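You operate a simulated robot arm through the tools that you are given. There is no shell and no other tool.

The job below is to be done with a simulated robot arm. You get a single attempt, and the scene is never put back.

TASK
Clamp the meter in the holder on both sides, switch the holder on, link the probe and press READ.
Fine: leave the probe on the meter; write nothing.

It is judged by the outcome, as a careful person would: the job done as asked, and still so three seconds after it is handed in. It fails if anything else is knocked over, pushed out of place, dropped, spilled or broken.

THE ROBOT
A 7-joint arm with a fingered hand, fixed in place. Base frame: the origin is on the floor under the middle of its stand, x ahead of it, y to its left, z up; the work surface is at about z = 0.804. Lengths are in m, angles in rad, forces in N, time in s.
It reaches about 1.085 m from its shoulder. Its first joint turns from -2.897 to 2.897 rad. Payload 3.7 kg.
The TCP is the grasp point between the finger pads, 0.025 m short of the fingertips. In the tool frame z runs along the fingers and y along their closing line. The gripper opens to 0.088 m; its body begins 0.029 m behind the TCP. The gripper is a hand of 5 fingers: y runs from the thumb to the fingers, the wrist lies at [-0.013, -0.106, -0.174] in the tool frame, and closing takes about 1.5 s.
Orientation is that of the tool frame in the base frame, as [roll, pitch, yaw] about the fixed x, y, z axes, in that order (R = Rz(yaw) Ry(pitch) Rx(roll)). With the fingers straight down and the wrist toward the robot, the tool's x, y and z point along [0, 1, 0], [1, 0, 0] and [0, 0, -1] of the base frame.

THE INTERFACE
- The arm moves only by the tool jog_arm. Its argument "moves" is a list of rows, each a list of 6 numbers: the shift along the tool's x, y, z in m, then the turn, a rotation vector about the tool's x, y, z in rad. In form: [[dx, dy, dz, ax, ay, az], ...]. A call has 1 to 20 rows; each row shifts and turns the commanded pose from where the row before left it, along the tool's axes as they then stand. "grip" is the finger opening in m, from 0 to 0.088, set as the call begins (left out, the last holds). Each row takes 0.2 s and may step no farther than 0.05 m and 0.15 rad from the row before; otherwise, or with a gripper value out of range, the whole call is refused. Where a pose cannot be reached the arm comes as near as it can. A force on the tool above 40 N (or 10 N above the force at the start of the call, whichever is more), or a blocked arm, ends the call early, and 0.2 s more pass. Each finger travels about 0.108 m/s and halts on what it meets, pressing with about 32 N; the grip force reading is that of the motor and also rises with nothing between the fingers. The clock runs only during rows and for 0.2 s after the last one: add rows that do not move to give the fingers time. It gives the time, the measured TCP pose, the force on the tool (base axes), the opening and the grip force at its end, in the units of the frame above (readings bear some noise), with the torque about the TCP (base axes, N m) and any sound that the robot's microphone picked up.
- Cameras (640 x 400 px; columns grow to the right, rows downward): "scene" is fixed at [0.3889, 0.5105, 1.6075]; the picture's right is [-0.79, -0.61, 0.00], its down [-0.48, 0.62, -0.62] and it looks along [0.38, -0.49, -0.79] (base axes); focal length 356 px, centre (320, 200). "wrist" rides on the gripper at [0.059, -0.079, -0.105] in the tool frame; the picture's right is [-0.73, 0.32, -0.61], its down [-0.62, -0.68, 0.38] and it looks along [-0.29, 0.66, 0.70] (tool axes); focal length 234 px, centre (320, 200). There is no depth. A picture from a camera that has moved, and an enlarged one, comes with that camera's place and axes in the base frame and with its lens. The place of the scene camera against the robot may be out by one fixed shift of up to 0.025 m in any direction.
- get_image(camera): a new picture of that camera. The clock stands still meanwhile.
- move_fingers(index, middle, ring, little, thumb_bend, thumb_turn): sets how far each is bent, from 0 (flat) to 1 (curled in); at 0.3 the hand is open as for a grip, at 0.7 the pads meet at the TCP. One left out holds its place. A second passes; each finger stops where it meets its share of the squeeze, and holds until it gets a number again. A gripper value or a shape takes the hand back. It gives what a move gives, with no picture; readings hold the bend of each and the force on index, middle, ring, little, thumb and palm. thumb_turn goes from beside the hand (0) to across from the fingers (1), as for a grip.
- grasp_type(shape): the hand has 5 fingers and takes this shape, open, in about a second: jaw (thumb against the fingers, like two jaws); tri (thumb and two fingers); tip (a fingertip pinch); poke (one finger out to press); point (the index stretched); flat (the hand flat); cup (the hand cupped); fist (a fist). The gripper value then closes the fingers along that shape, each until it touches; the sizes above hold for jaw. It gives what a move gives, with no picture.
- close_up(camera, box): a new picture of the part [left, top, right, bottom] of that camera's present view, enlarged. The clock stands still meanwhile.
- hand_in(): hands the job in; it is judged then, once.

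Nothing tells you positions but the pictures and the camera data. Unless the task says otherwise, let go and move clear before handing in.

The tools are called after "Call:" as a command line: name --pt "numbers of a row" for each row, then --argument value for the rest, lists and objects as JSON in quotes. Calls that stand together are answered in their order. jog_arm: Moves the arm, as the interface text tells. Its arguments: {"type":"object","properties":{"moves":{"type":"array"},"grip":{"type":"number"}},"required":["moves"]} The other tools are called the same way: grasp_type (shape) gives the hand a shape; move_fingers (index, middle, ring, little, thumb_bend, thumb_turn) moves the fingers one by one; get_image (camera) takes a picture; close_up (camera, box) takes an enlarged picture of a part of a camera's view; hand_in () hands the job in.

At the start:

```text
time_s: 0.0
tcp_pos: [0.6449, 0.0501, 1.2073]
ee_rot: [3.141, 0.0, 1.572]
ft_force: [-1.1, -0.1, -0.1]
torque: [-0.04, 0.03, 0.01]
grip_width: 0.0873
finger_force: 0.0
shape: jaw
bend: [0.3, 0.3, 0.3, 0.3, 0.3, 0.98]
finger forces: [0.1, 0.0, 0.0, 0.1, 0.0, 0.0]
```

scene: 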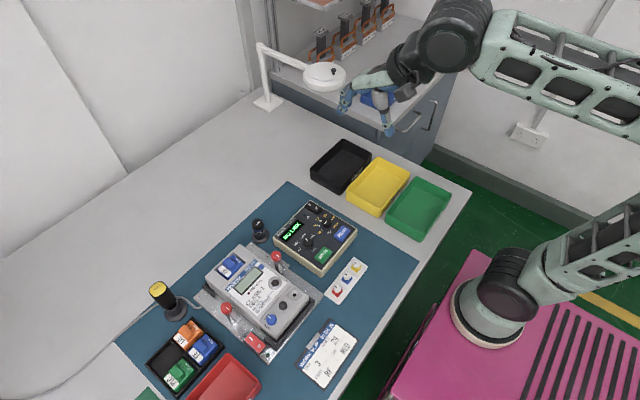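
wrist: 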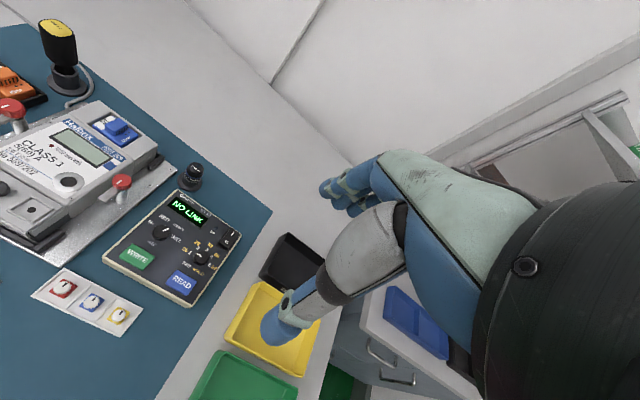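

I see a meter on a metal holder plate with two red-knobbed clamps, a calibrator box showing "NO LINK", a probe with a yellow top on a stand, and trays. I'll take close-ups to see the details before moving.

Call:
close_up --camera "scene" --box '[180, 230, 340, 370]'

Call:
close_up --camera "scene" --box '[240, 190, 380, 310]'

Call:
close_up --camera "scene" --box '[100, 270, 260, 400]'

Call:
close_up --camera "wrist" --box '[0, 0, 260, 340]'

Call:
close_up --camera "scene" --box '[280, 300, 370, 400]'

```text
2.86 times, centred on (260, 300) of scene
camera zoom: at [0.3889, 0.5105, 1.6075], right [-0.79, -0.61, 0.0], down [-0.48, 0.62, -0.62], along [0.38, -0.49, -0.79], focal length 1018 px, centre (491, -86)
```

zoom: 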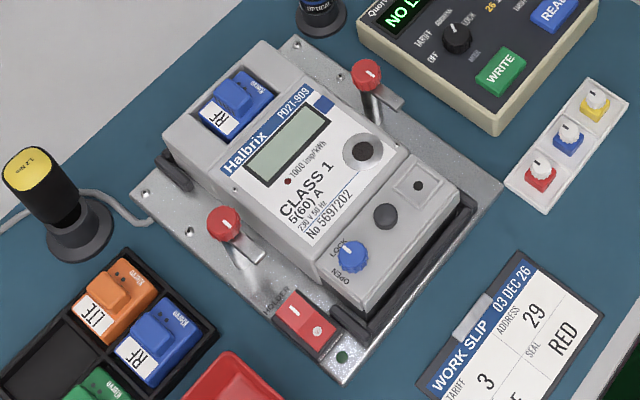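

```text
3.33 times, centred on (310, 250) of scene
camera zoom: at [0.3889, 0.5105, 1.6075], right [-0.79, -0.61, 0.0], down [-0.48, 0.62, -0.62], along [0.38, -0.49, -0.79], focal length 1187 px, centre (353, 33)
```

zoom: 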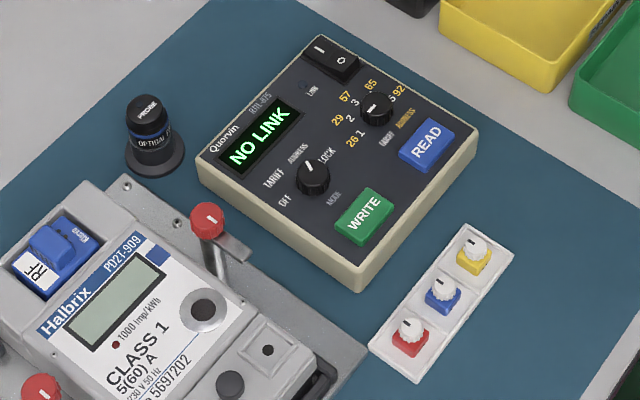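

```text
3.08 times, centred on (180, 335) of scene
camera zoom: at [0.3889, 0.5105, 1.6075], right [-0.79, -0.61, 0.0], down [-0.48, 0.62, -0.62], along [0.38, -0.49, -0.79], focal length 1096 px, centre (751, -215)
```

zoom: 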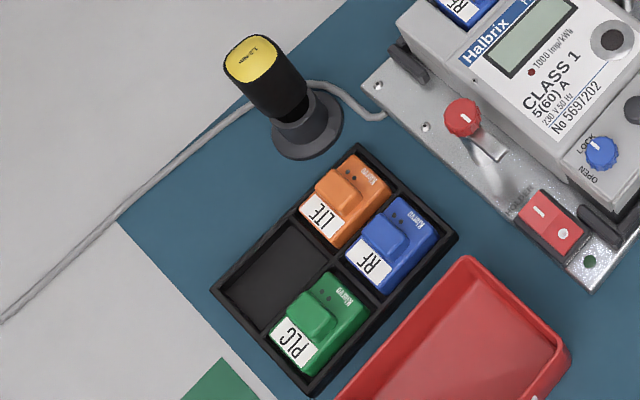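

```text
1.18 times, centred on (130, 170) of wrist
camera zoom: at [0.5654, 0.1086, 1.3141], right [0.32, -0.73, 0.61], down [-0.68, -0.62, -0.38], along [0.66, -0.29, -0.7], focal length 276 px, centre (544, 235)
```

zoom: 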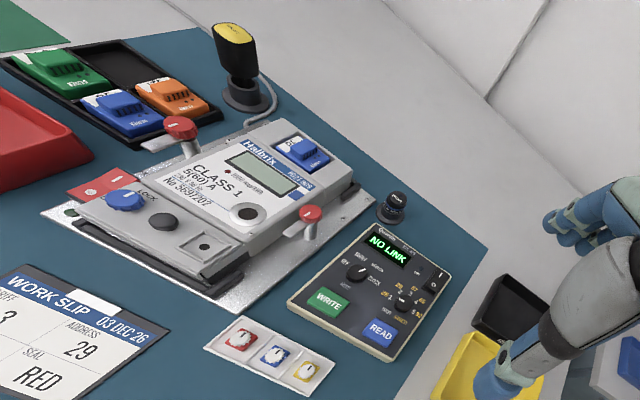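

```text
4.00 times, centred on (325, 350) of scene
camera zoom: at [0.3889, 0.5105, 1.6075], right [-0.79, -0.61, 0.0], down [-0.48, 0.62, -0.62], along [0.38, -0.49, -0.79], focal length 1424 px, centre (300, -400)
```

zoom: 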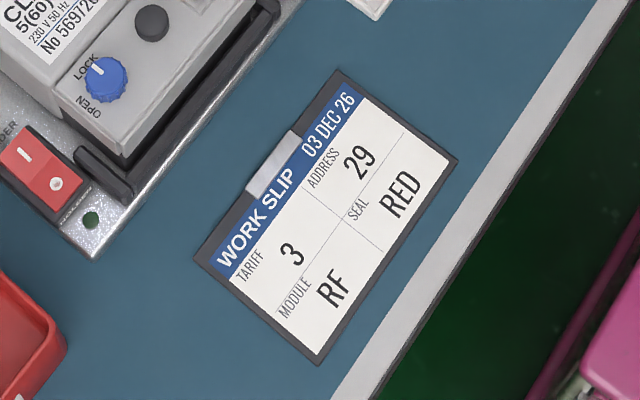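

The parts are the two red-knobbed clamps, at about (0.71, 0.26) and (0.71, 0.41), and the red rocker at about (0.64, 0.41). The optical probe is at about (0.82, 0.21) and READ at about (0.64, 0.09). I'll move the arm over so the wrist camera can look at the meter more closely.

Call:
jog_arm --pt "0.039 -0.021 0.006 0 0 0" --pt "0.039 -0.021 0.006 0 0 0" --pt "0.039 -0.021 0.006 0 0 0" --pt "0.039 -0.021 0.006 0 0 0" --pt "0.039 -0.021 0.006 0 0 0" --pt "0.039 -0.021 0.006 0 0 0" --pt "0.039 -0.021 0.006 0 0 0" --pt "0.039 -0.021 0.006 0 0 0" --pt "0.039 -0.021 0.006 0 0 0" --pt "0 0 0 0 0 0"

Call:
get_image --camera "wrist"

Call:
get_image --camera "scene"

```text
time_s: 2.2
tcp_pos: [0.4611, 0.3989, 1.1558]
ee_rot: [-3.136, -0.004, 1.566]
ft_force: [-0.6, -0.2, 0.1]
torque: [0.0, -0.03, 0.02]
grip_width: 0.0876
finger_force: 0.0
shape: jaw
bend: [0.3, 0.3, 0.3, 0.3, 0.3, 0.98]
finger forces: [0.1, 0.0, 0.0, 0.0, 0.1, 0.0]
```

```text
taken
camera wrist: at [0.3808, 0.4568, 1.2628], right [0.32, -0.73, 0.6], down [-0.69, -0.62, -0.38], along [0.65, -0.29, -0.7], focal length 234 px, centre (320, 200)
```

wrist: 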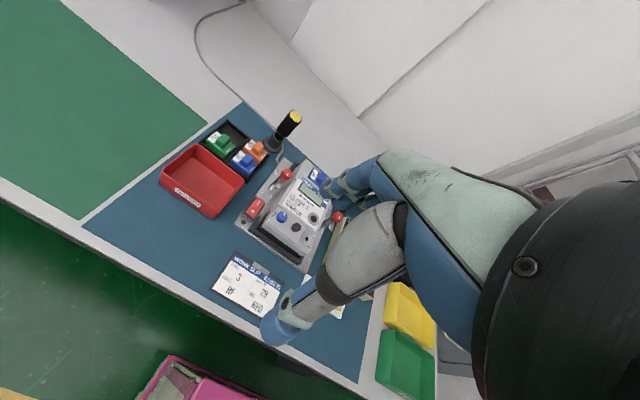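

```text
taken
```

scene: 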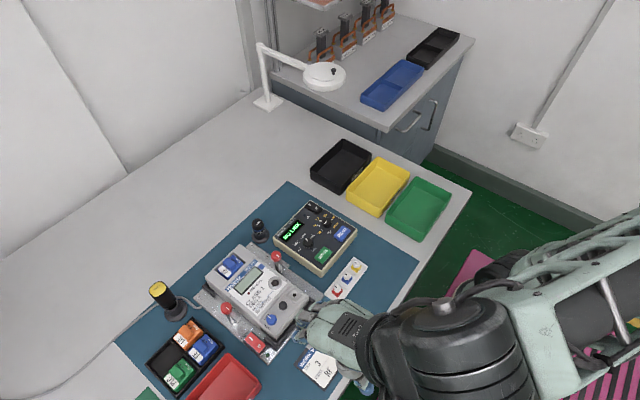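

The meter is visible in the wrist view but partly hidden by the fingers. I'll take a close-up here, then move to a better viewing spot.

Call:
close_up --camera "wrist" --box '[225, 140, 355, 280]'

Call:
jog_arm --pt "-0.045 0.01 0.0 0 0 0" --pt "-0.045 0.01 0.0 0 0 0" --pt "-0.045 0.01 0.0 0 0 0" --pt "-0.045 0.01 0.0 0 0 0" --pt "0 0 0 0 0 0"

Call:
get_image --camera "wrist"

```text
2.86 times, centred on (290, 210) of wrist
camera zoom: at [0.3808, 0.4568, 1.2628], right [0.32, -0.73, 0.6], down [-0.69, -0.62, -0.38], along [0.65, -0.29, -0.7], focal length 669 px, centre (406, 171)
```

zoom: 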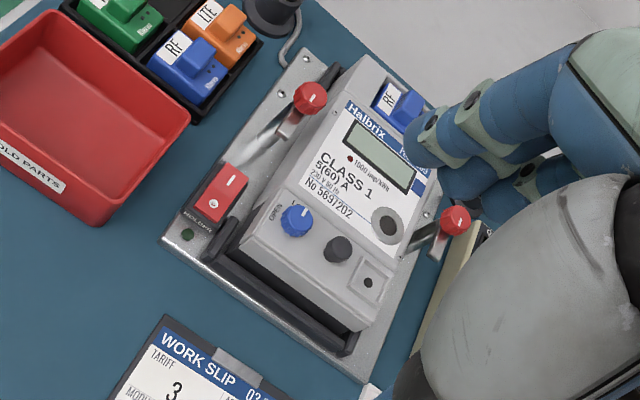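

```text
time_s: 3.4
tcp_pos: [0.4963, 0.2225, 1.1526]
ee_rot: [-3.142, 0.0, 1.572]
ft_force: [0.4, 0.1, -0.3]
torque: [-0.04, -0.03, 0.03]
grip_width: 0.0877
finger_force: 0.1
shape: jaw
bend: [0.3, 0.3, 0.3, 0.3, 0.3, 0.98]
finger forces: [0.0, 0.0, 0.0, 0.1, 0.0, 0.0]
```

```text
taken
camera wrist: at [0.4155, 0.2803, 1.2585], right [0.32, -0.73, 0.61], down [-0.68, -0.62, -0.38], along [0.66, -0.29, -0.7], focal length 234 px, centre (320, 200)
```

wrist: 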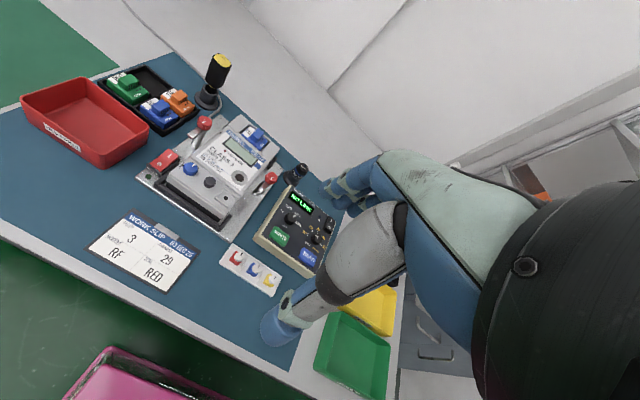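

Now the meter, clamps, probe and reader are all in clear view. I'll zoom in on each.

Call:
close_up --camera "wrist" --box '[130, 100, 290, 250]'

Call:
close_up --camera "wrist" --box '[140, 105, 220, 175]'

Call:
close_up --camera "wrist" --box '[220, 140, 340, 280]'

Call:
close_up --camera "wrist" --box '[240, 150, 320, 210]'

```text
2.67 times, centred on (210, 175) of wrist
camera zoom: at [0.4155, 0.2803, 1.2585], right [0.32, -0.73, 0.61], down [-0.68, -0.62, -0.38], along [0.66, -0.29, -0.7], focal length 624 px, centre (613, 267)
```

zoom: 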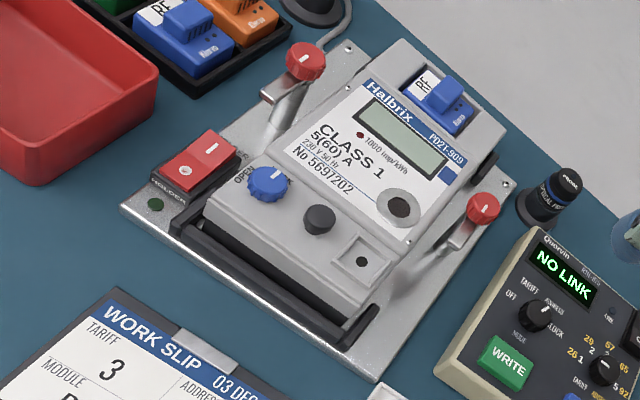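

```text
5.71 times, centred on (180, 140) of wrist
camera zoom: at [0.4155, 0.2803, 1.2585], right [0.32, -0.73, 0.61], down [-0.68, -0.62, -0.38], along [0.66, -0.29, -0.7], focal length 1338 px, centre (1120, 543)
```

zoom: 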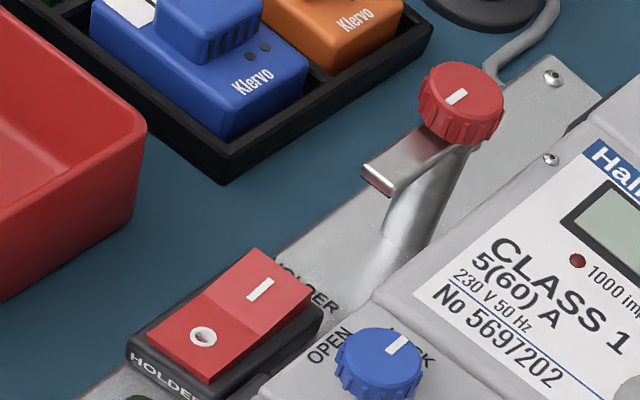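

```text
2.86 times, centred on (280, 210) of wrist
camera zoom: at [0.4155, 0.2803, 1.2585], right [0.32, -0.73, 0.61], down [-0.68, -0.62, -0.38], along [0.66, -0.29, -0.7], focal length 669 px, centre (434, 171)
```

zoom: 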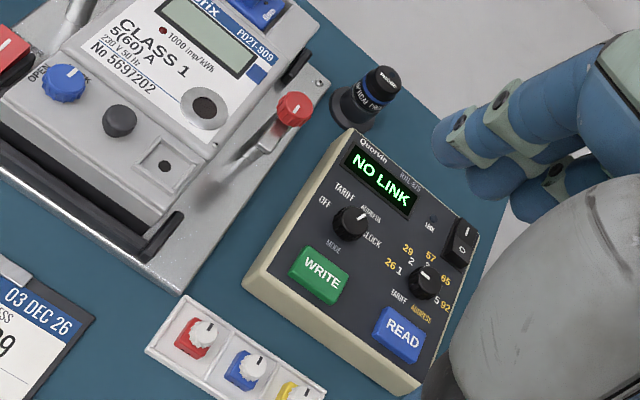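

```text
6.67 times, centred on (280, 180) of wrist
camera zoom: at [0.4155, 0.2803, 1.2585], right [0.32, -0.73, 0.61], down [-0.68, -0.62, -0.38], along [0.66, -0.29, -0.7], focal length 1561 px, centre (587, 333)
```

zoom: 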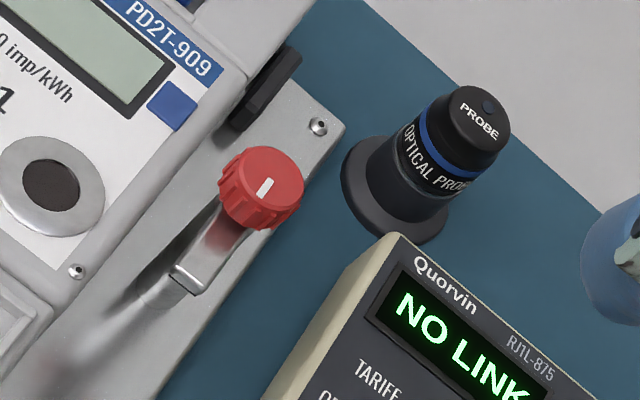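

Each clamp looks like a post with a short arm at the top and a red knob on it, so turning the knob should swing the arm over the meter. I'll zoom in further to read the arm directions and the rocker.

Call:
close_up --camera "wrist" --box '[182, 108, 222, 148]'

Call:
close_up --camera "scene" --box '[210, 290, 260, 330]'

Call:
close_up --camera "scene" --box '[255, 240, 305, 280]'

Call:
close_up --camera "scene" --box '[235, 325, 285, 365]'

Call:
close_up --camera "scene" --box '[240, 205, 290, 250]'

```text
10.00 times, centred on (202, 128) of wrist
camera zoom: at [0.4155, 0.2803, 1.2585], right [0.32, -0.73, 0.61], down [-0.68, -0.62, -0.38], along [0.66, -0.29, -0.7], focal length 2342 px, centre (1500, 920)
```

zoom: 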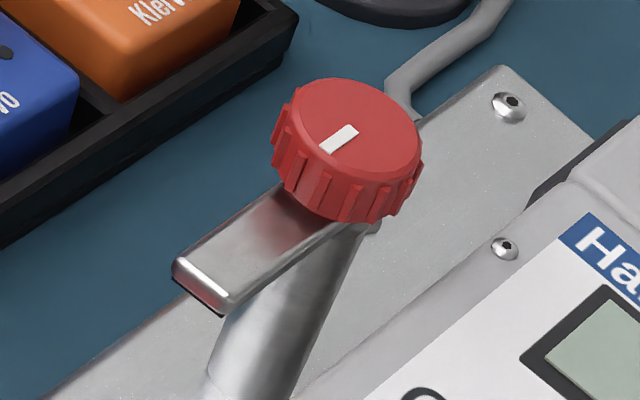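

```text
10.00 times, centred on (235, 310) of scene
camera zoom: at [0.3889, 0.5105, 1.6075], right [-0.79, -0.61, 0.0], down [-0.48, 0.62, -0.62], along [0.38, -0.49, -0.79], focal length 3561 px, centre (1170, -900)
```

zoom: 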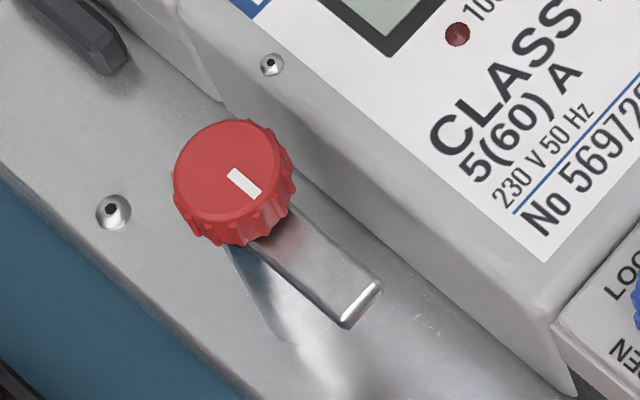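

```text
10.00 times, centred on (280, 260) of scene
camera zoom: at [0.3889, 0.5105, 1.6075], right [-0.79, -0.61, 0.0], down [-0.48, 0.62, -0.62], along [0.38, -0.49, -0.79], focal length 3561 px, centre (720, -400)
```

zoom: 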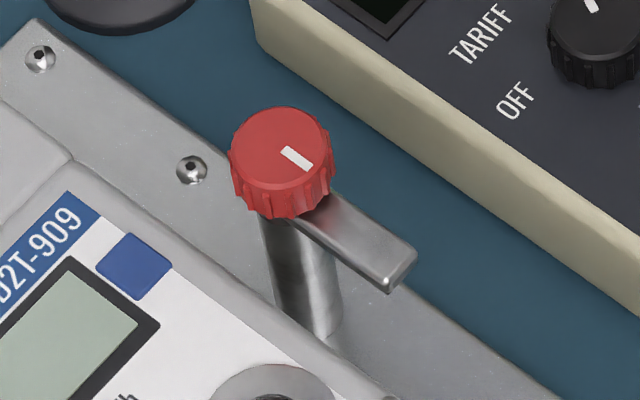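

```text
10.00 times, centred on (260, 345) of scene
camera zoom: at [0.3889, 0.5105, 1.6075], right [-0.79, -0.61, 0.0], down [-0.48, 0.62, -0.62], along [0.38, -0.49, -0.79], focal length 3561 px, centre (920, -1250)
```

zoom: 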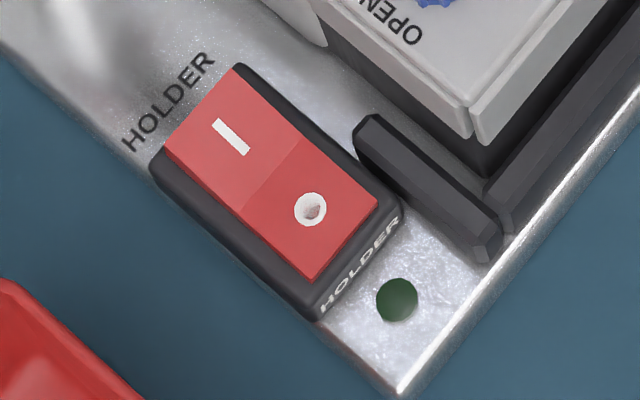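

```text
8.89 times, centred on (265, 228) of scene
camera zoom: at [0.3889, 0.5105, 1.6075], right [-0.79, -0.61, 0.0], down [-0.48, 0.62, -0.62], along [0.38, -0.49, -0.79], focal length 3166 px, centre (809, -44)
```

zoom: 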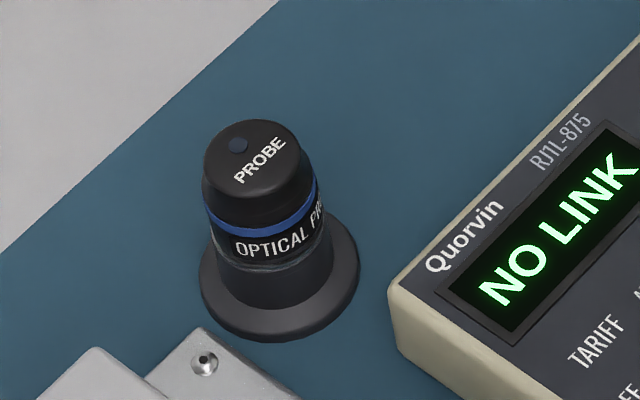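

The white marks point along the arms, so both arms now point toward the robot (−x) and should swing inward 90° over the meter. The right clamp turns clockwise and the left counter-clockwise. I'll look at the hand in the pinch shapes before using one.

Call:
grasp_type --shape "tip"

Call:
get_image --camera "wrist"

Call:
close_up --camera "scene" --box '[260, 230, 450, 390]'

Call:
grasp_type --shape "tri"

Call:
get_image --camera "wrist"

Call:
close_up --camera "scene" --box '[260, 230, 450, 390]'

```text
time_s: 4.3
tcp_pos: [0.4954, 0.2223, 1.1517]
ee_rot: [3.141, 0.001, 1.573]
ft_force: [0.8, -0.8, 1.2]
torque: [0.0, 0.01, 0.0]
grip_width: 0.088
finger_force: 0.1
shape: tip
bend: [0.3, 0.98, 0.99, 0.99, 0.3, 0.98]
finger forces: [0.1, 0.0, 0.0, 0.0, 0.0, 0.0]
```

```text
taken
camera wrist: at [0.4155, 0.2807, 1.2585], right [0.32, -0.73, 0.61], down [-0.68, -0.62, -0.38], along [0.66, -0.29, -0.7], focal length 234 px, centre (320, 200)
```

wrist: 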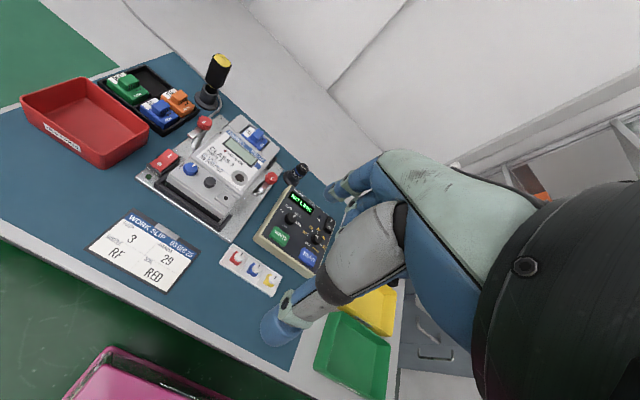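

```text
2.50 times, centred on (355, 310) of scene
camera zoom: at [0.3889, 0.5105, 1.6075], right [-0.79, -0.61, 0.0], down [-0.48, 0.62, -0.62], along [0.38, -0.49, -0.79], focal length 890 px, centre (232, -75)
```

zoom: 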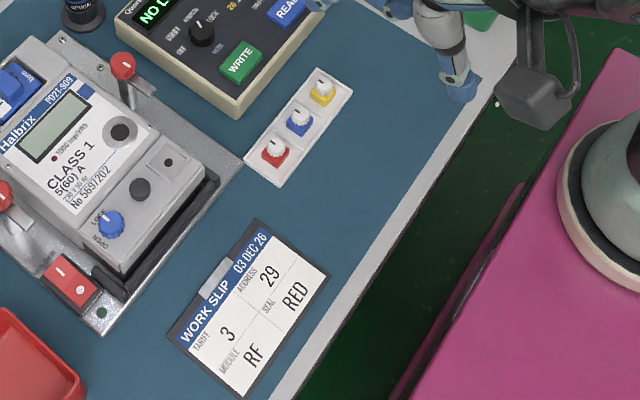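

```text
time_s: 5.2
tcp_pos: [0.4964, 0.2225, 1.1528]
ee_rot: [3.14, 0.001, 1.571]
ft_force: [0.2, -0.1, 0.3]
torque: [-0.01, 0.0, 0.02]
grip_width: 0.0878
finger_force: 0.0
shape: tri
bend: [0.3, 0.3, 0.99, 0.99, 0.3, 0.98]
finger forces: [0.1, 0.0, 0.0, 0.0, 0.0, 0.0]
```

```text
taken
camera wrist: at [0.4155, 0.2807, 1.2585], right [0.32, -0.73, 0.61], down [-0.68, -0.62, -0.38], along [0.66, -0.29, -0.7], focal length 234 px, centre (320, 200)
```

wrist: 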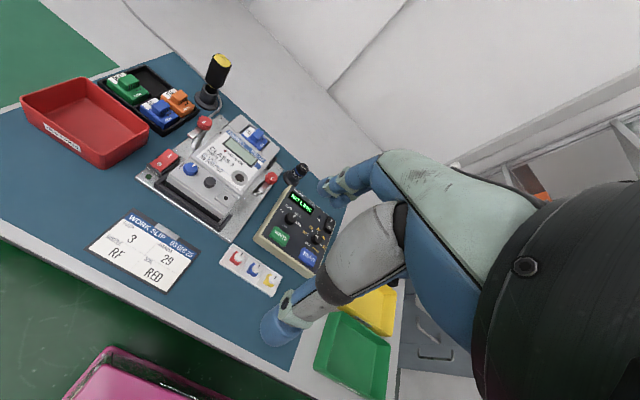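

```text
2.50 times, centred on (355, 310) of scene
camera zoom: at [0.3889, 0.5105, 1.6075], right [-0.79, -0.61, 0.0], down [-0.48, 0.62, -0.62], along [0.38, -0.49, -0.79], focal length 890 px, centre (232, -75)
```

zoom: 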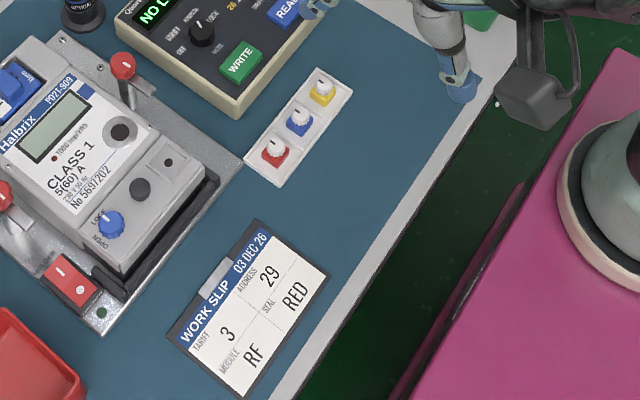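

I want to know exactly where the pads meet in the pinch shapes. I'll close the hand in free air and look.

Call:
jog_arm --pt "0 0 0 0 0 0" --pt "0 0 0 0 0 0" --pt "0 0 0 0 0 0" --pt "0 0 0 0 0 0" --pt "0 0 0 0 0 0" --pt "0 0 0 0 0 0" --grip 0.02

Call:
close_up --camera "wrist" --box '[240, 140, 440, 340]'

Call:
grasp_type --shape "tip"

Call:
jog_arm --pt "0 0 0 0 0 0" --pt "0 0 0 0 0 0" --pt "0 0 0 0 0 0" --pt "0 0 0 0 0 0" --pt "0 0 0 0 0 0" --pt "0 0 0 0 0 0" --grip 0.02

Call:
close_up --camera "wrist" --box '[240, 140, 440, 340]'

```text
time_s: 6.6
tcp_pos: [0.4963, 0.2236, 1.1529]
ee_rot: [3.142, 0.0, 1.571]
ft_force: [-0.4, 0.0, -0.1]
torque: [-0.01, -0.02, -0.02]
grip_width: 0.0203
finger_force: 0.0
shape: tri
bend: [0.74, 0.57, 0.99, 0.99, 0.74, 1.0]
finger forces: [0.1, 0.1, 0.1, 0.0, 0.0, 0.0]
```

```text
2.00 times, centred on (340, 240) of wrist
camera zoom: at [0.4155, 0.2807, 1.2585], right [0.32, -0.73, 0.61], down [-0.68, -0.62, -0.38], along [0.66, -0.29, -0.7], focal length 468 px, centre (280, 120)
```

zoom: 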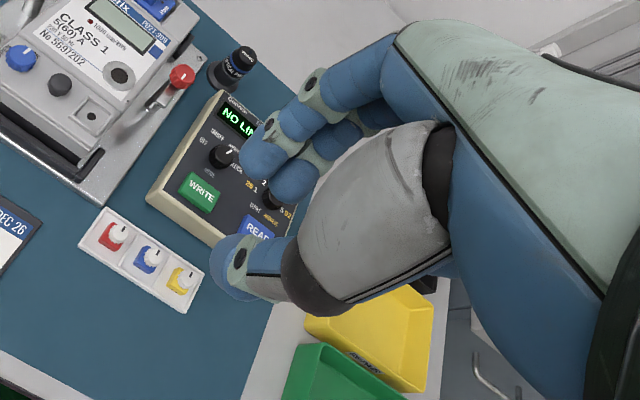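

```text
time_s: 7.5
tcp_pos: [0.4964, 0.2215, 1.1526]
ee_rot: [-3.14, -0.001, 1.57]
ft_force: [-0.5, 0.2, -0.6]
torque: [0.02, 0.0, 0.01]
grip_width: 0.0876
finger_force: 0.1
shape: tip
bend: [0.3, 0.98, 0.99, 0.99, 0.3, 0.98]
finger forces: [0.0, 0.0, 0.1, 0.0, 0.0, 0.0]
```

```text
time_s: 8.9
tcp_pos: [0.4962, 0.2229, 1.1529]
ee_rot: [3.141, 0.0, 1.57]
ft_force: [0.8, 0.6, -0.4]
torque: [0.0, -0.02, 0.03]
grip_width: 0.0202
finger_force: 0.1
shape: tip
bend: [0.73, 0.98, 0.99, 0.99, 0.74, 1.0]
finger forces: [0.1, 0.1, 0.0, 0.1, 0.0, 0.1]
```

```text
2.00 times, centred on (340, 240) of wrist
camera zoom: at [0.4155, 0.2807, 1.2585], right [0.32, -0.73, 0.61], down [-0.68, -0.62, -0.38], along [0.66, -0.29, -0.7], focal length 468 px, centre (280, 120)
```

zoom: 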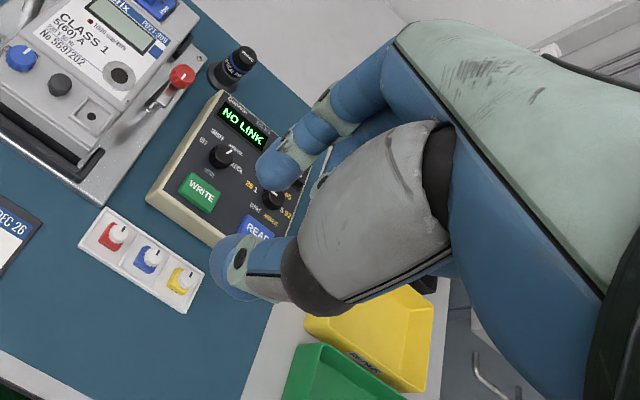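

In both pinch shapes the tips meet on the tool axis, about 25 mm past the TCP. I estimate the left knob at (0.724, 0.398, 0.89) and the right knob at (0.729, 0.242, 0.885). I'll move to a hover over the left knob with the three-finger grip part open.

Call:
grasp_type --shape "tri"

Call:
jog_arm --pt "0.0219 0.0284 0.0229 0 0 0" --pt "0.0219 0.0284 0.0229 0 0 0" --pt "0.0219 0.0284 0.0229 0 0 0" --pt "0.0219 0.0284 0.0229 0 0 0" --pt "0.0219 0.0284 0.0229 0 0 0" --pt "0.0219 0.0284 0.0229 0 0 0" --pt "0.0219 0.0284 0.0229 0 0 0" --pt "0.0219 0.0284 0.0229 0 0 0" --pt "0 0 0 0 0 0" --grip 0.06

Call:
get_image --camera "wrist"

Call:
get_image --camera "scene"

```text
time_s: 9.8
tcp_pos: [0.4974, 0.2234, 1.1523]
ee_rot: [3.141, -0.002, 1.571]
ft_force: [0.0, -0.6, 0.0]
torque: [0.04, 0.02, 0.03]
grip_width: 0.0873
finger_force: 0.1
shape: tri
bend: [0.3, 0.3, 0.99, 0.99, 0.3, 0.98]
finger forces: [0.0, 0.1, 0.0, 0.0, 0.1, 0.0]
```

```text
time_s: 11.8
tcp_pos: [0.7234, 0.3944, 0.9693]
ee_rot: [3.141, 0.0, 1.573]
ft_force: [-0.1, -0.4, 0.5]
torque: [0.02, -0.03, -0.01]
grip_width: 0.0604
finger_force: 0.1
shape: tri
bend: [0.73, 0.38, 0.99, 0.99, 0.59, 0.99]
finger forces: [0.0, 0.0, 0.0, 0.1, 0.0, 0.0]
```

```text
taken
camera wrist: at [0.6427, 0.4531, 1.0749], right [0.32, -0.73, 0.61], down [-0.68, -0.62, -0.38], along [0.66, -0.29, -0.7], focal length 234 px, centre (320, 200)
```

wrist: 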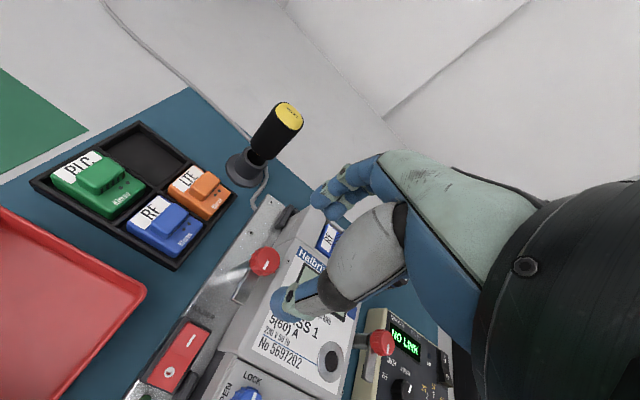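

```text
taken
```

scene: 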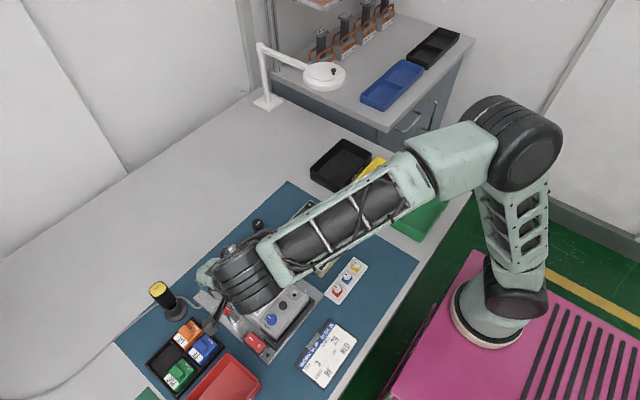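

The left knob appears almost exactly where predicted under the grasp axis. I'll zoom in to measure the remaining offset.

Call:
close_up --camera "wrist" --box '[220, 220, 320, 320]'

Call:
close_up --camera "wrist" --box '[260, 150, 440, 330]'

```text
4.00 times, centred on (270, 270) of wrist
camera zoom: at [0.6427, 0.4531, 1.0749], right [0.32, -0.73, 0.61], down [-0.68, -0.62, -0.38], along [0.66, -0.29, -0.7], focal length 937 px, centre (520, -80)
```

zoom: 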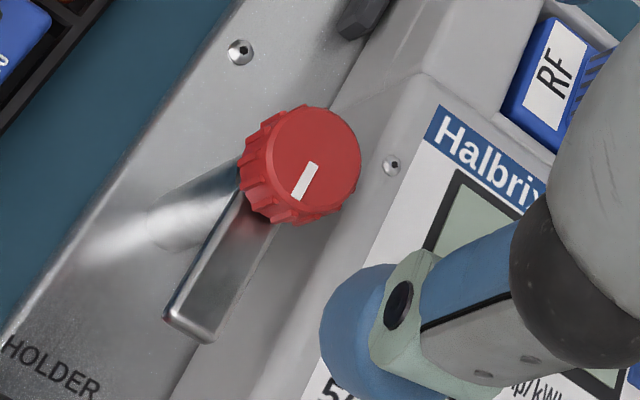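

```text
2.22 times, centred on (350, 240) of wrist
camera zoom: at [0.6427, 0.4531, 1.0749], right [0.32, -0.73, 0.61], down [-0.68, -0.62, -0.38], along [0.66, -0.29, -0.7], focal length 520 px, centre (253, 111)
```

zoom: 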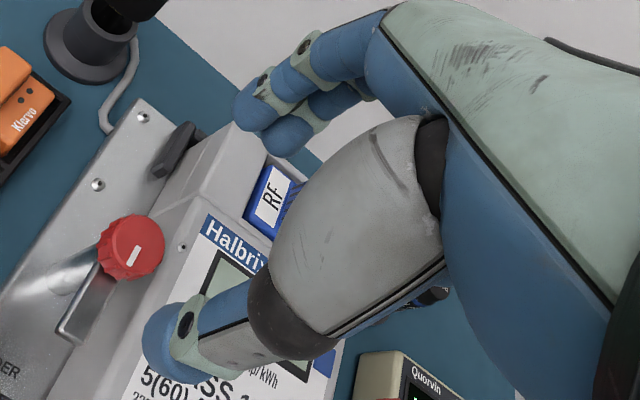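

The offset is about 3 mm. I'll correct it, turn the hand −45° so the 90° twist is symmetric, and check again.

Call:
jog_arm --pt "0.0025 0.003 0.01 0 0 0" --pt "0 0 0 0 0 0.1309" --pt "0 0 0 0 0 0.1309" --pt "0 0 0 0 0 0.1309" --pt "0 0 0 0 0 0.1309" --pt "0 0 0 0 0 0.1309" --pt "0 0 0 0 0 0.1309" --pt "0 0 0 0 0 0" --pt "0 0 0 0 0 0"

Call:
get_image --camera "wrist"

Call:
close_up --camera "wrist" --box '[220, 200, 320, 300]'

```text
time_s: 13.8
tcp_pos: [0.7266, 0.3984, 0.9608]
ee_rot: [-3.141, 0.001, 0.785]
ft_force: [0.5, -0.4, 0.0]
torque: [0.04, 0.02, 0.03]
grip_width: 0.0603
finger_force: 0.0
shape: tri
bend: [0.73, 0.38, 0.99, 0.99, 0.59, 0.99]
finger forces: [0.0, 0.0, 0.0, 0.0, 0.1, 0.0]
```

```text
taken
camera wrist: at [0.711, 0.4956, 1.0668], right [-0.28, -0.74, 0.61], down [-0.92, 0.04, -0.38], along [0.26, -0.67, -0.7], focal length 234 px, centre (320, 200)
```

wrist: 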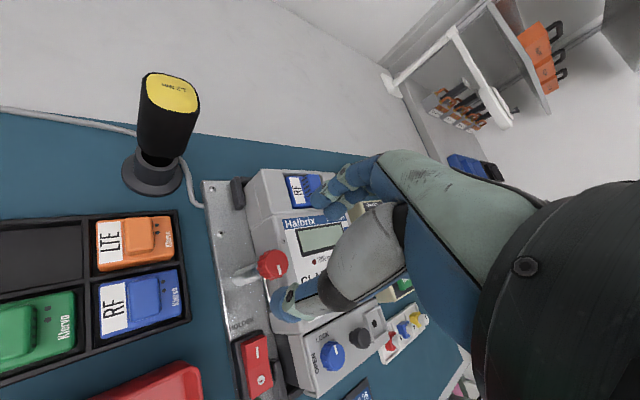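

```text
4.00 times, centred on (270, 250) of wrist
camera zoom: at [0.711, 0.4956, 1.0668], right [-0.28, -0.74, 0.61], down [-0.92, 0.04, -0.38], along [0.26, -0.67, -0.7], focal length 937 px, centre (520, 0)
```

zoom: 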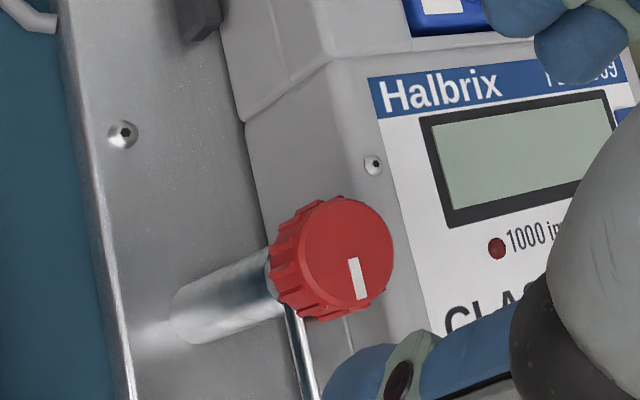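

The knob is about 2 mm from the grasp axis. I'll trim that and come down to just above the knob, then check again before closing.

Call:
jog_arm --pt "-0.0021 -0.0007 0 0 0 0" --pt "0 0 0.0125 0 0 0" --pt "0 0 0.0125 0 0 0" --pt "0 0 0.0125 0 0 0" --pt "0 0 0.0075 0 0 0" --pt "0 0 0 0 0 0" --pt "0 0 0 0 0 0"

Call:
close_up --camera "wrist" --box '[240, 160, 400, 320]'

Call:
close_up --camera "scene" --box '[170, 240, 310, 360]'

```text
time_s: 15.4
tcp_pos: [0.725, 0.3979, 0.9168]
ee_rot: [-3.14, -0.001, 0.787]
ft_force: [-0.6, -0.4, -0.3]
torque: [0.01, 0.0, 0.01]
grip_width: 0.0599
finger_force: 0.0
shape: tri
bend: [0.73, 0.38, 0.99, 0.99, 0.59, 0.99]
finger forces: [0.0, 0.0, 0.0, 0.0, 0.0, 0.0]
```

```text
2.50 times, centred on (320, 240) of wrist
camera zoom: at [0.7088, 0.4954, 1.0219], right [-0.28, -0.74, 0.61], down [-0.92, 0.04, -0.38], along [0.26, -0.67, -0.7], focal length 585 px, centre (320, 100)
```

zoom: 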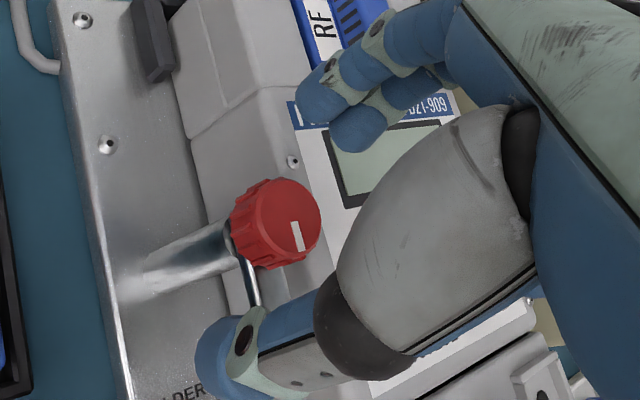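

```text
3.33 times, centred on (240, 300) of scene
camera zoom: at [0.3889, 0.5105, 1.6075], right [-0.79, -0.61, 0.0], down [-0.48, 0.62, -0.62], along [0.38, -0.49, -0.79], focal length 1187 px, centre (587, -133)
```

zoom: 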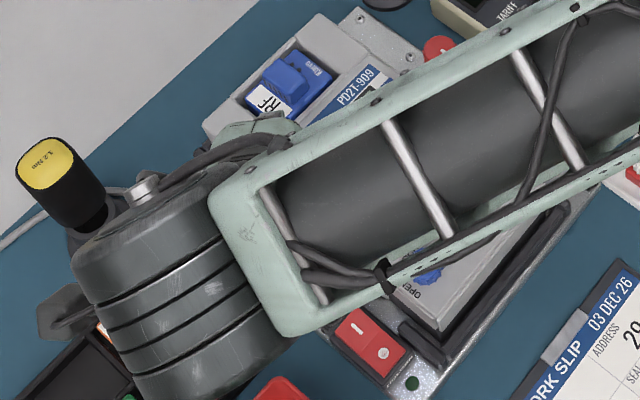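

The knob is centred under the grasp. I'll close partway, staying clear of the knob, to see how the tips move before going lower.

Call:
jog_arm --pt "0 0 0 0 0 0" --pt "0 0 0 0 0 0" --pt "0 0 0 0 0 0" --grip 0.04

Call:
close_up --camera "wrist" --box '[240, 160, 400, 320]'

```text
time_s: 16.2
tcp_pos: [0.7256, 0.3989, 0.9167]
ee_rot: [3.141, 0.001, 0.786]
ft_force: [-0.8, 0.4, -0.3]
torque: [-0.01, 0.0, 0.01]
grip_width: 0.0404
finger_force: 0.0
shape: tri
bend: [0.74, 0.46, 0.99, 0.99, 0.71, 1.0]
finger forces: [0.0, 0.0, 0.0, 0.0, 0.1, 0.0]
```

```text
2.50 times, centred on (320, 240) of wrist
camera zoom: at [0.7088, 0.4954, 1.022], right [-0.28, -0.74, 0.61], down [-0.92, 0.04, -0.38], along [0.26, -0.67, -0.7], focal length 585 px, centre (320, 100)
```

zoom: 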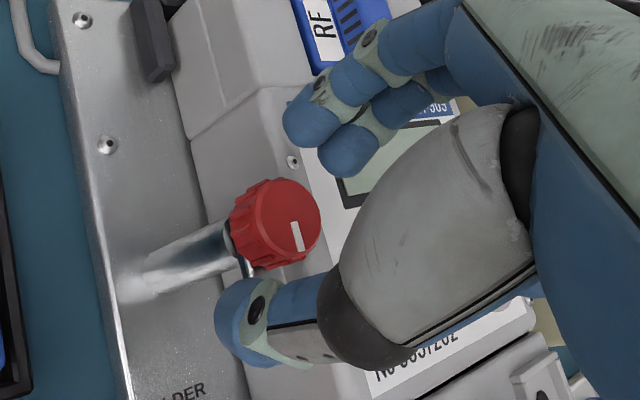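

The grip brackets the knob evenly. I'll lower about 9 mm so the pads sit alongside the knob.

Call:
jog_arm --pt "0 0 0.003 0 0 0" --pt "0 0 0.003 0 0 0" --pt "0 0 0.003 0 0 0" --pt "0 0 0 0 0 0"

Call:
close_up --camera "wrist" --box '[240, 160, 400, 320]'

```text
time_s: 17.2
tcp_pos: [0.7249, 0.3971, 0.9074]
ee_rot: [3.141, 0.001, 0.787]
ft_force: [0.8, -0.3, -0.5]
torque: [0.03, 0.0, 0.02]
grip_width: 0.0406
finger_force: 0.0
shape: tri
bend: [0.74, 0.46, 0.99, 0.99, 0.71, 1.0]
finger forces: [0.0, 0.0, 0.0, 0.1, 0.0, 0.0]
```

```text
2.50 times, centred on (320, 240) of wrist
camera zoom: at [0.7086, 0.4948, 1.0131], right [-0.28, -0.74, 0.61], down [-0.92, 0.04, -0.38], along [0.26, -0.67, -0.7], focal length 585 px, centre (320, 100)
```

zoom: 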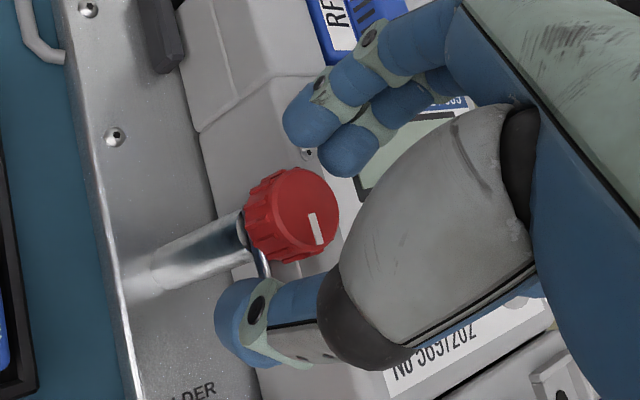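

The knob is on the grasp axis at its own height. I'll close on it now.

Call:
jog_arm --pt "0 0 0 0 0 0" --pt "0 0 0 0 0 0" --pt "0 0 0 0 0 0" --pt "0 0 0 0 0 0" --pt "0 0 0 0 0 0" --grip 0.0

Call:
close_up --camera "wrist" --box '[240, 160, 400, 320]'

```text
time_s: 18.4
tcp_pos: [0.7243, 0.3979, 0.9069]
ee_rot: [3.141, 0.0, 0.786]
ft_force: [1.3, 3.9, -2.9]
torque: [0.05, -0.05, 0.02]
grip_width: 0.0142
finger_force: 31.9
shape: tri
bend: [0.73, 0.61, 1.0, 1.0, 0.74, 1.0]
finger forces: [13.0, 14.0, 0.1, 0.0, 29.1, 0.0]
```

```text
2.50 times, centred on (320, 240) of wrist
camera zoom: at [0.7087, 0.495, 1.013], right [-0.28, -0.74, 0.61], down [-0.92, 0.04, -0.38], along [0.26, -0.67, -0.7], focal length 585 px, centre (320, 100)
```

zoom: 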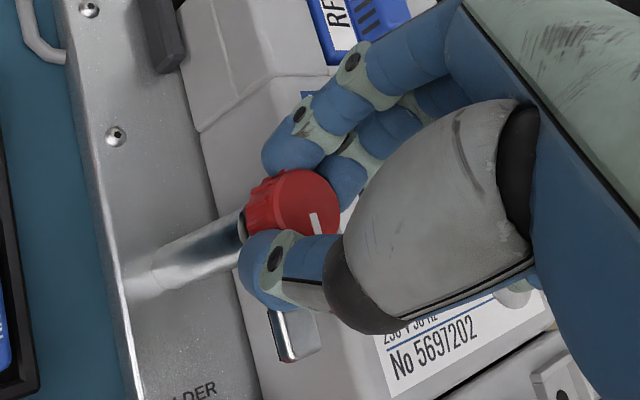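

It's a firm three-finger grip with balanced forces. I'll twist counter-clockwise (base +yaw), starting with about 25° and checking that the arm follows.

Call:
jog_arm --pt "0 0 0 0 0 -0.11" --pt "0 0 0 0 0 -0.11" --pt "0 0 0 0 0 -0.11" --pt "0 0 0 0 0 -0.11" --pt "0 0 0 0 0 0"

Call:
close_up --camera "wrist" --box '[220, 160, 380, 320]'

```text
time_s: 19.6
tcp_pos: [0.7244, 0.398, 0.9076]
ee_rot: [-3.141, 0.001, 1.228]
ft_force: [-4.9, -1.3, 1.9]
torque: [-0.08, -0.02, -0.01]
grip_width: 0.0143
finger_force: 31.9
shape: tri
bend: [0.73, 0.61, 1.0, 1.0, 0.74, 1.0]
finger forces: [12.3, 16.1, 0.0, 0.1, 31.2, 0.1]
```

```text
2.50 times, centred on (300, 240) of wrist
camera zoom: at [0.6686, 0.4795, 1.0127], right [0.06, -0.79, 0.61], down [-0.85, -0.36, -0.38], along [0.52, -0.49, -0.7], focal length 585 px, centre (370, 100)
```

zoom: 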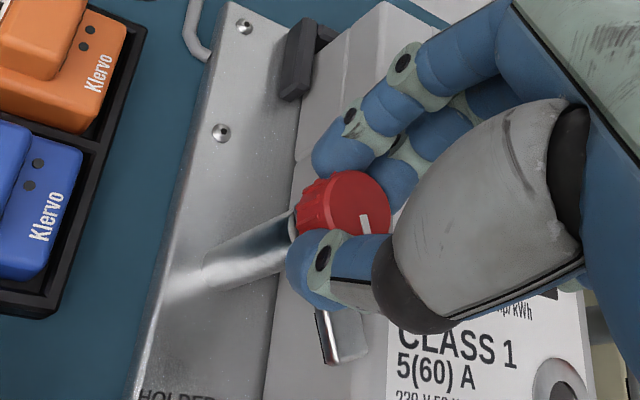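

The arm swings with the knob. I'll continue the turn to 90°.

Call:
jog_arm --pt "0 0 0 0 0 -0.113" --pt "0 0 0 0 0 -0.113" --pt "0 0 0 0 0 -0.113" --pt "0 0 0 0 0 -0.113" --pt "0 0 0 0 0 -0.113" --pt "0 0 0 0 0 -0.113" --pt "0 0 0 0 0 -0.113" --pt "0 0 0 0 0 -0.113" --pt "0 0 0 0 0 0"

Call:
get_image --camera "wrist"

Call:
close_up --camera "wrist" --box '[220, 160, 380, 320]'

```text
time_s: 21.6
tcp_pos: [0.7257, 0.3986, 0.9073]
ee_rot: [3.141, -0.001, 2.132]
ft_force: [-10.6, -6.0, -5.4]
torque: [-0.13, 0.18, 0.0]
grip_width: 0.0137
finger_force: 32.1
shape: tri
bend: [0.73, 0.62, 1.0, 1.0, 0.74, 1.0]
finger forces: [12.4, 13.8, 0.0, 0.0, 34.3, 0.1]
```

```text
taken
camera wrist: at [0.6252, 0.4054, 1.0132], right [0.66, -0.44, 0.61], down [-0.25, -0.89, -0.38], along [0.71, 0.1, -0.7], focal length 234 px, centre (320, 200)
```

wrist: 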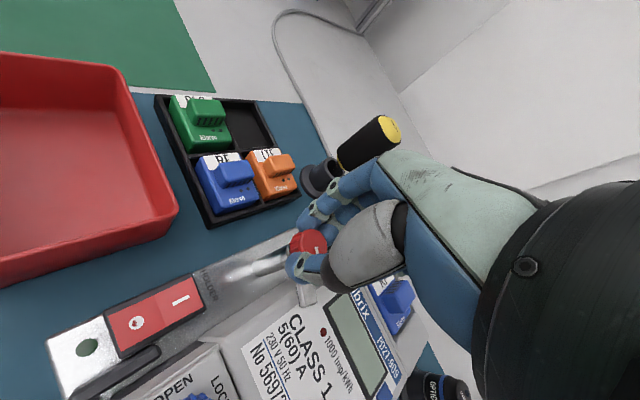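

```text
2.50 times, centred on (300, 240) of wrist
camera zoom: at [0.6252, 0.4054, 1.0132], right [0.66, -0.44, 0.61], down [-0.25, -0.89, -0.38], along [0.71, 0.1, -0.7], focal length 585 px, centre (370, 100)
```

zoom: 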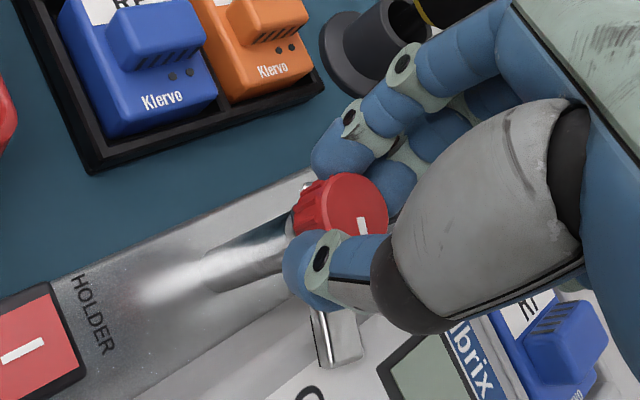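

The arm is now at about 77° over the meter and still following the hand. I'll finish the last 13° or so.

Call:
jog_arm --pt "0 0 0 0 0 -0.08" --pt "0 0 0 0 0 -0.08" --pt "0 0 0 0 0 -0.07" --pt "0 0 0 0 0 0" --pt "0 0 0 0 0 0"

Call:
close_up --camera "wrist" --box '[220, 160, 380, 320]'

```text
time_s: 22.8
tcp_pos: [0.7249, 0.3992, 0.9071]
ee_rot: [-3.14, 0.0, 2.36]
ft_force: [-7.1, -7.3, 0.9]
torque: [-0.12, 0.09, 0.04]
grip_width: 0.0137
finger_force: 31.8
shape: tri
bend: [0.73, 0.62, 1.0, 1.0, 0.74, 1.0]
finger forces: [12.5, 14.9, 0.1, 0.1, 34.9, 0.0]
```

```text
2.50 times, centred on (300, 240) of wrist
camera zoom: at [0.6259, 0.3832, 1.013], right [0.74, -0.28, 0.61], down [-0.04, -0.92, -0.38], along [0.67, 0.26, -0.7], focal length 585 px, centre (370, 100)
```

zoom: 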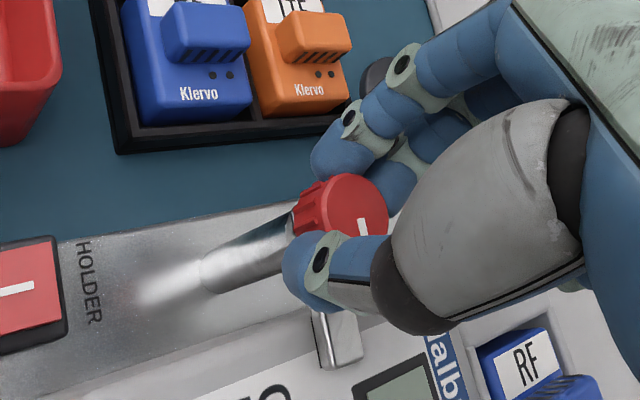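

The turn is at 90°. I'll nudge slightly more to feel whether there is a stop.

Call:
jog_arm --pt "0 0 0 0 0 -0.03" --pt "0 0 0 0 0 -0.03" --pt "0 0 0 0 0 0"

Call:
close_up --camera "wrist" --box '[220, 160, 380, 320]'

```text
time_s: 23.6
tcp_pos: [0.7266, 0.3973, 0.9071]
ee_rot: [3.14, 0.0, 2.419]
ft_force: [-7.6, -8.4, 0.0]
torque: [-0.18, 0.18, 0.01]
grip_width: 0.0137
finger_force: 31.7
shape: tri
bend: [0.73, 0.63, 1.0, 1.0, 0.74, 1.0]
finger forces: [12.7, 14.3, 0.0, 0.0, 35.5, 0.0]
```

```text
2.50 times, centred on (300, 240) of wrist
camera zoom: at [0.6272, 0.3774, 1.0129], right [0.76, -0.24, 0.61], down [0.02, -0.92, -0.38], along [0.65, 0.3, -0.7], focal length 585 px, centre (370, 100)
```

zoom: 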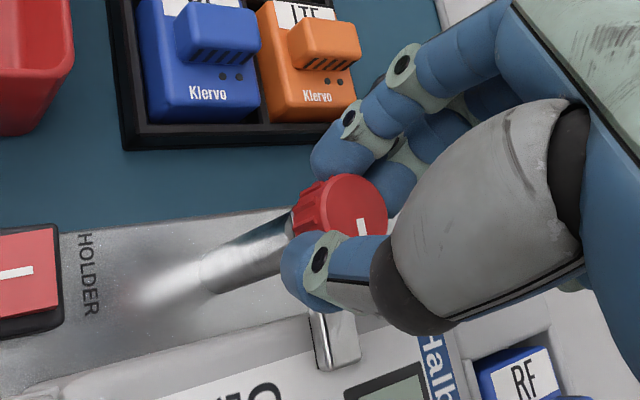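

There is no hard stop, but the arm now stands square across the meter edge. I'll release, lift and inspect.

Call:
jog_arm --pt "0 0 0 0 0 0" --pt "0 0 0 0 0 0" --pt "0 0 0 0 0 0" --pt "0 0 -0.02 0 0 0" --pt "0 0 -0.03 0 0 0" --pt "0 0 -0.03 0 0 0" --pt "0 0 0 0 0 0" --grip 0.06

Call:
get_image --camera "wrist"

Call:
close_up --camera "wrist" --box '[180, 200, 340, 360]'

```text
time_s: 25.2
tcp_pos: [0.7256, 0.3988, 0.987]
ee_rot: [3.141, 0.0, 2.42]
ft_force: [1.0, 0.7, -0.6]
torque: [0.0, 0.0, 0.0]
grip_width: 0.0598
finger_force: 0.0
shape: tri
bend: [0.73, 0.38, 0.99, 0.99, 0.6, 1.0]
finger forces: [0.0, 0.0, 0.0, 0.0, 0.1, 0.1]
```

```text
taken
camera wrist: at [0.6267, 0.378, 1.093], right [0.76, -0.24, 0.61], down [0.02, -0.92, -0.38], along [0.65, 0.3, -0.7], focal length 234 px, centre (320, 200)
```

wrist: 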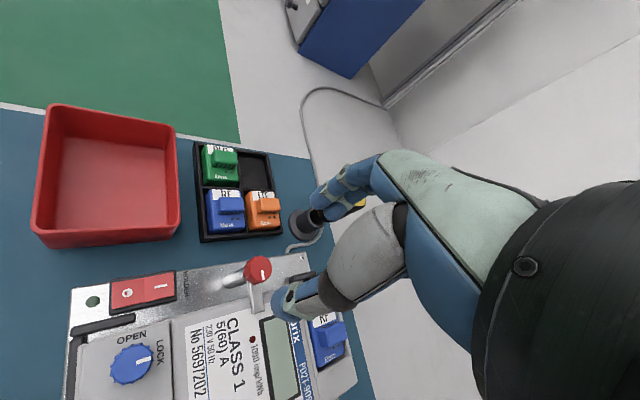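

```text
2.50 times, centred on (260, 280) of wrist
camera zoom: at [0.6267, 0.378, 1.093], right [0.76, -0.24, 0.61], down [0.02, -0.92, -0.38], along [0.65, 0.3, -0.7], focal length 585 px, centre (470, 0)
```

zoom: 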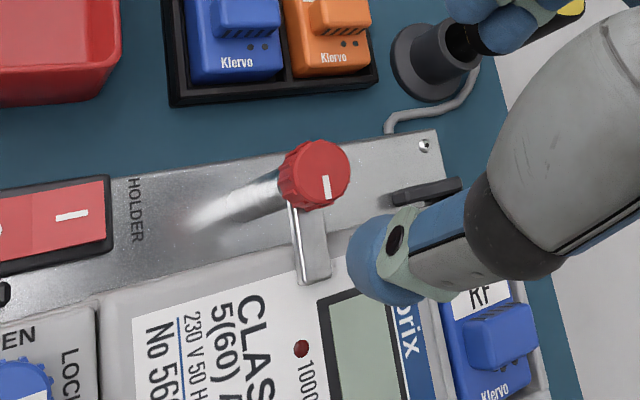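

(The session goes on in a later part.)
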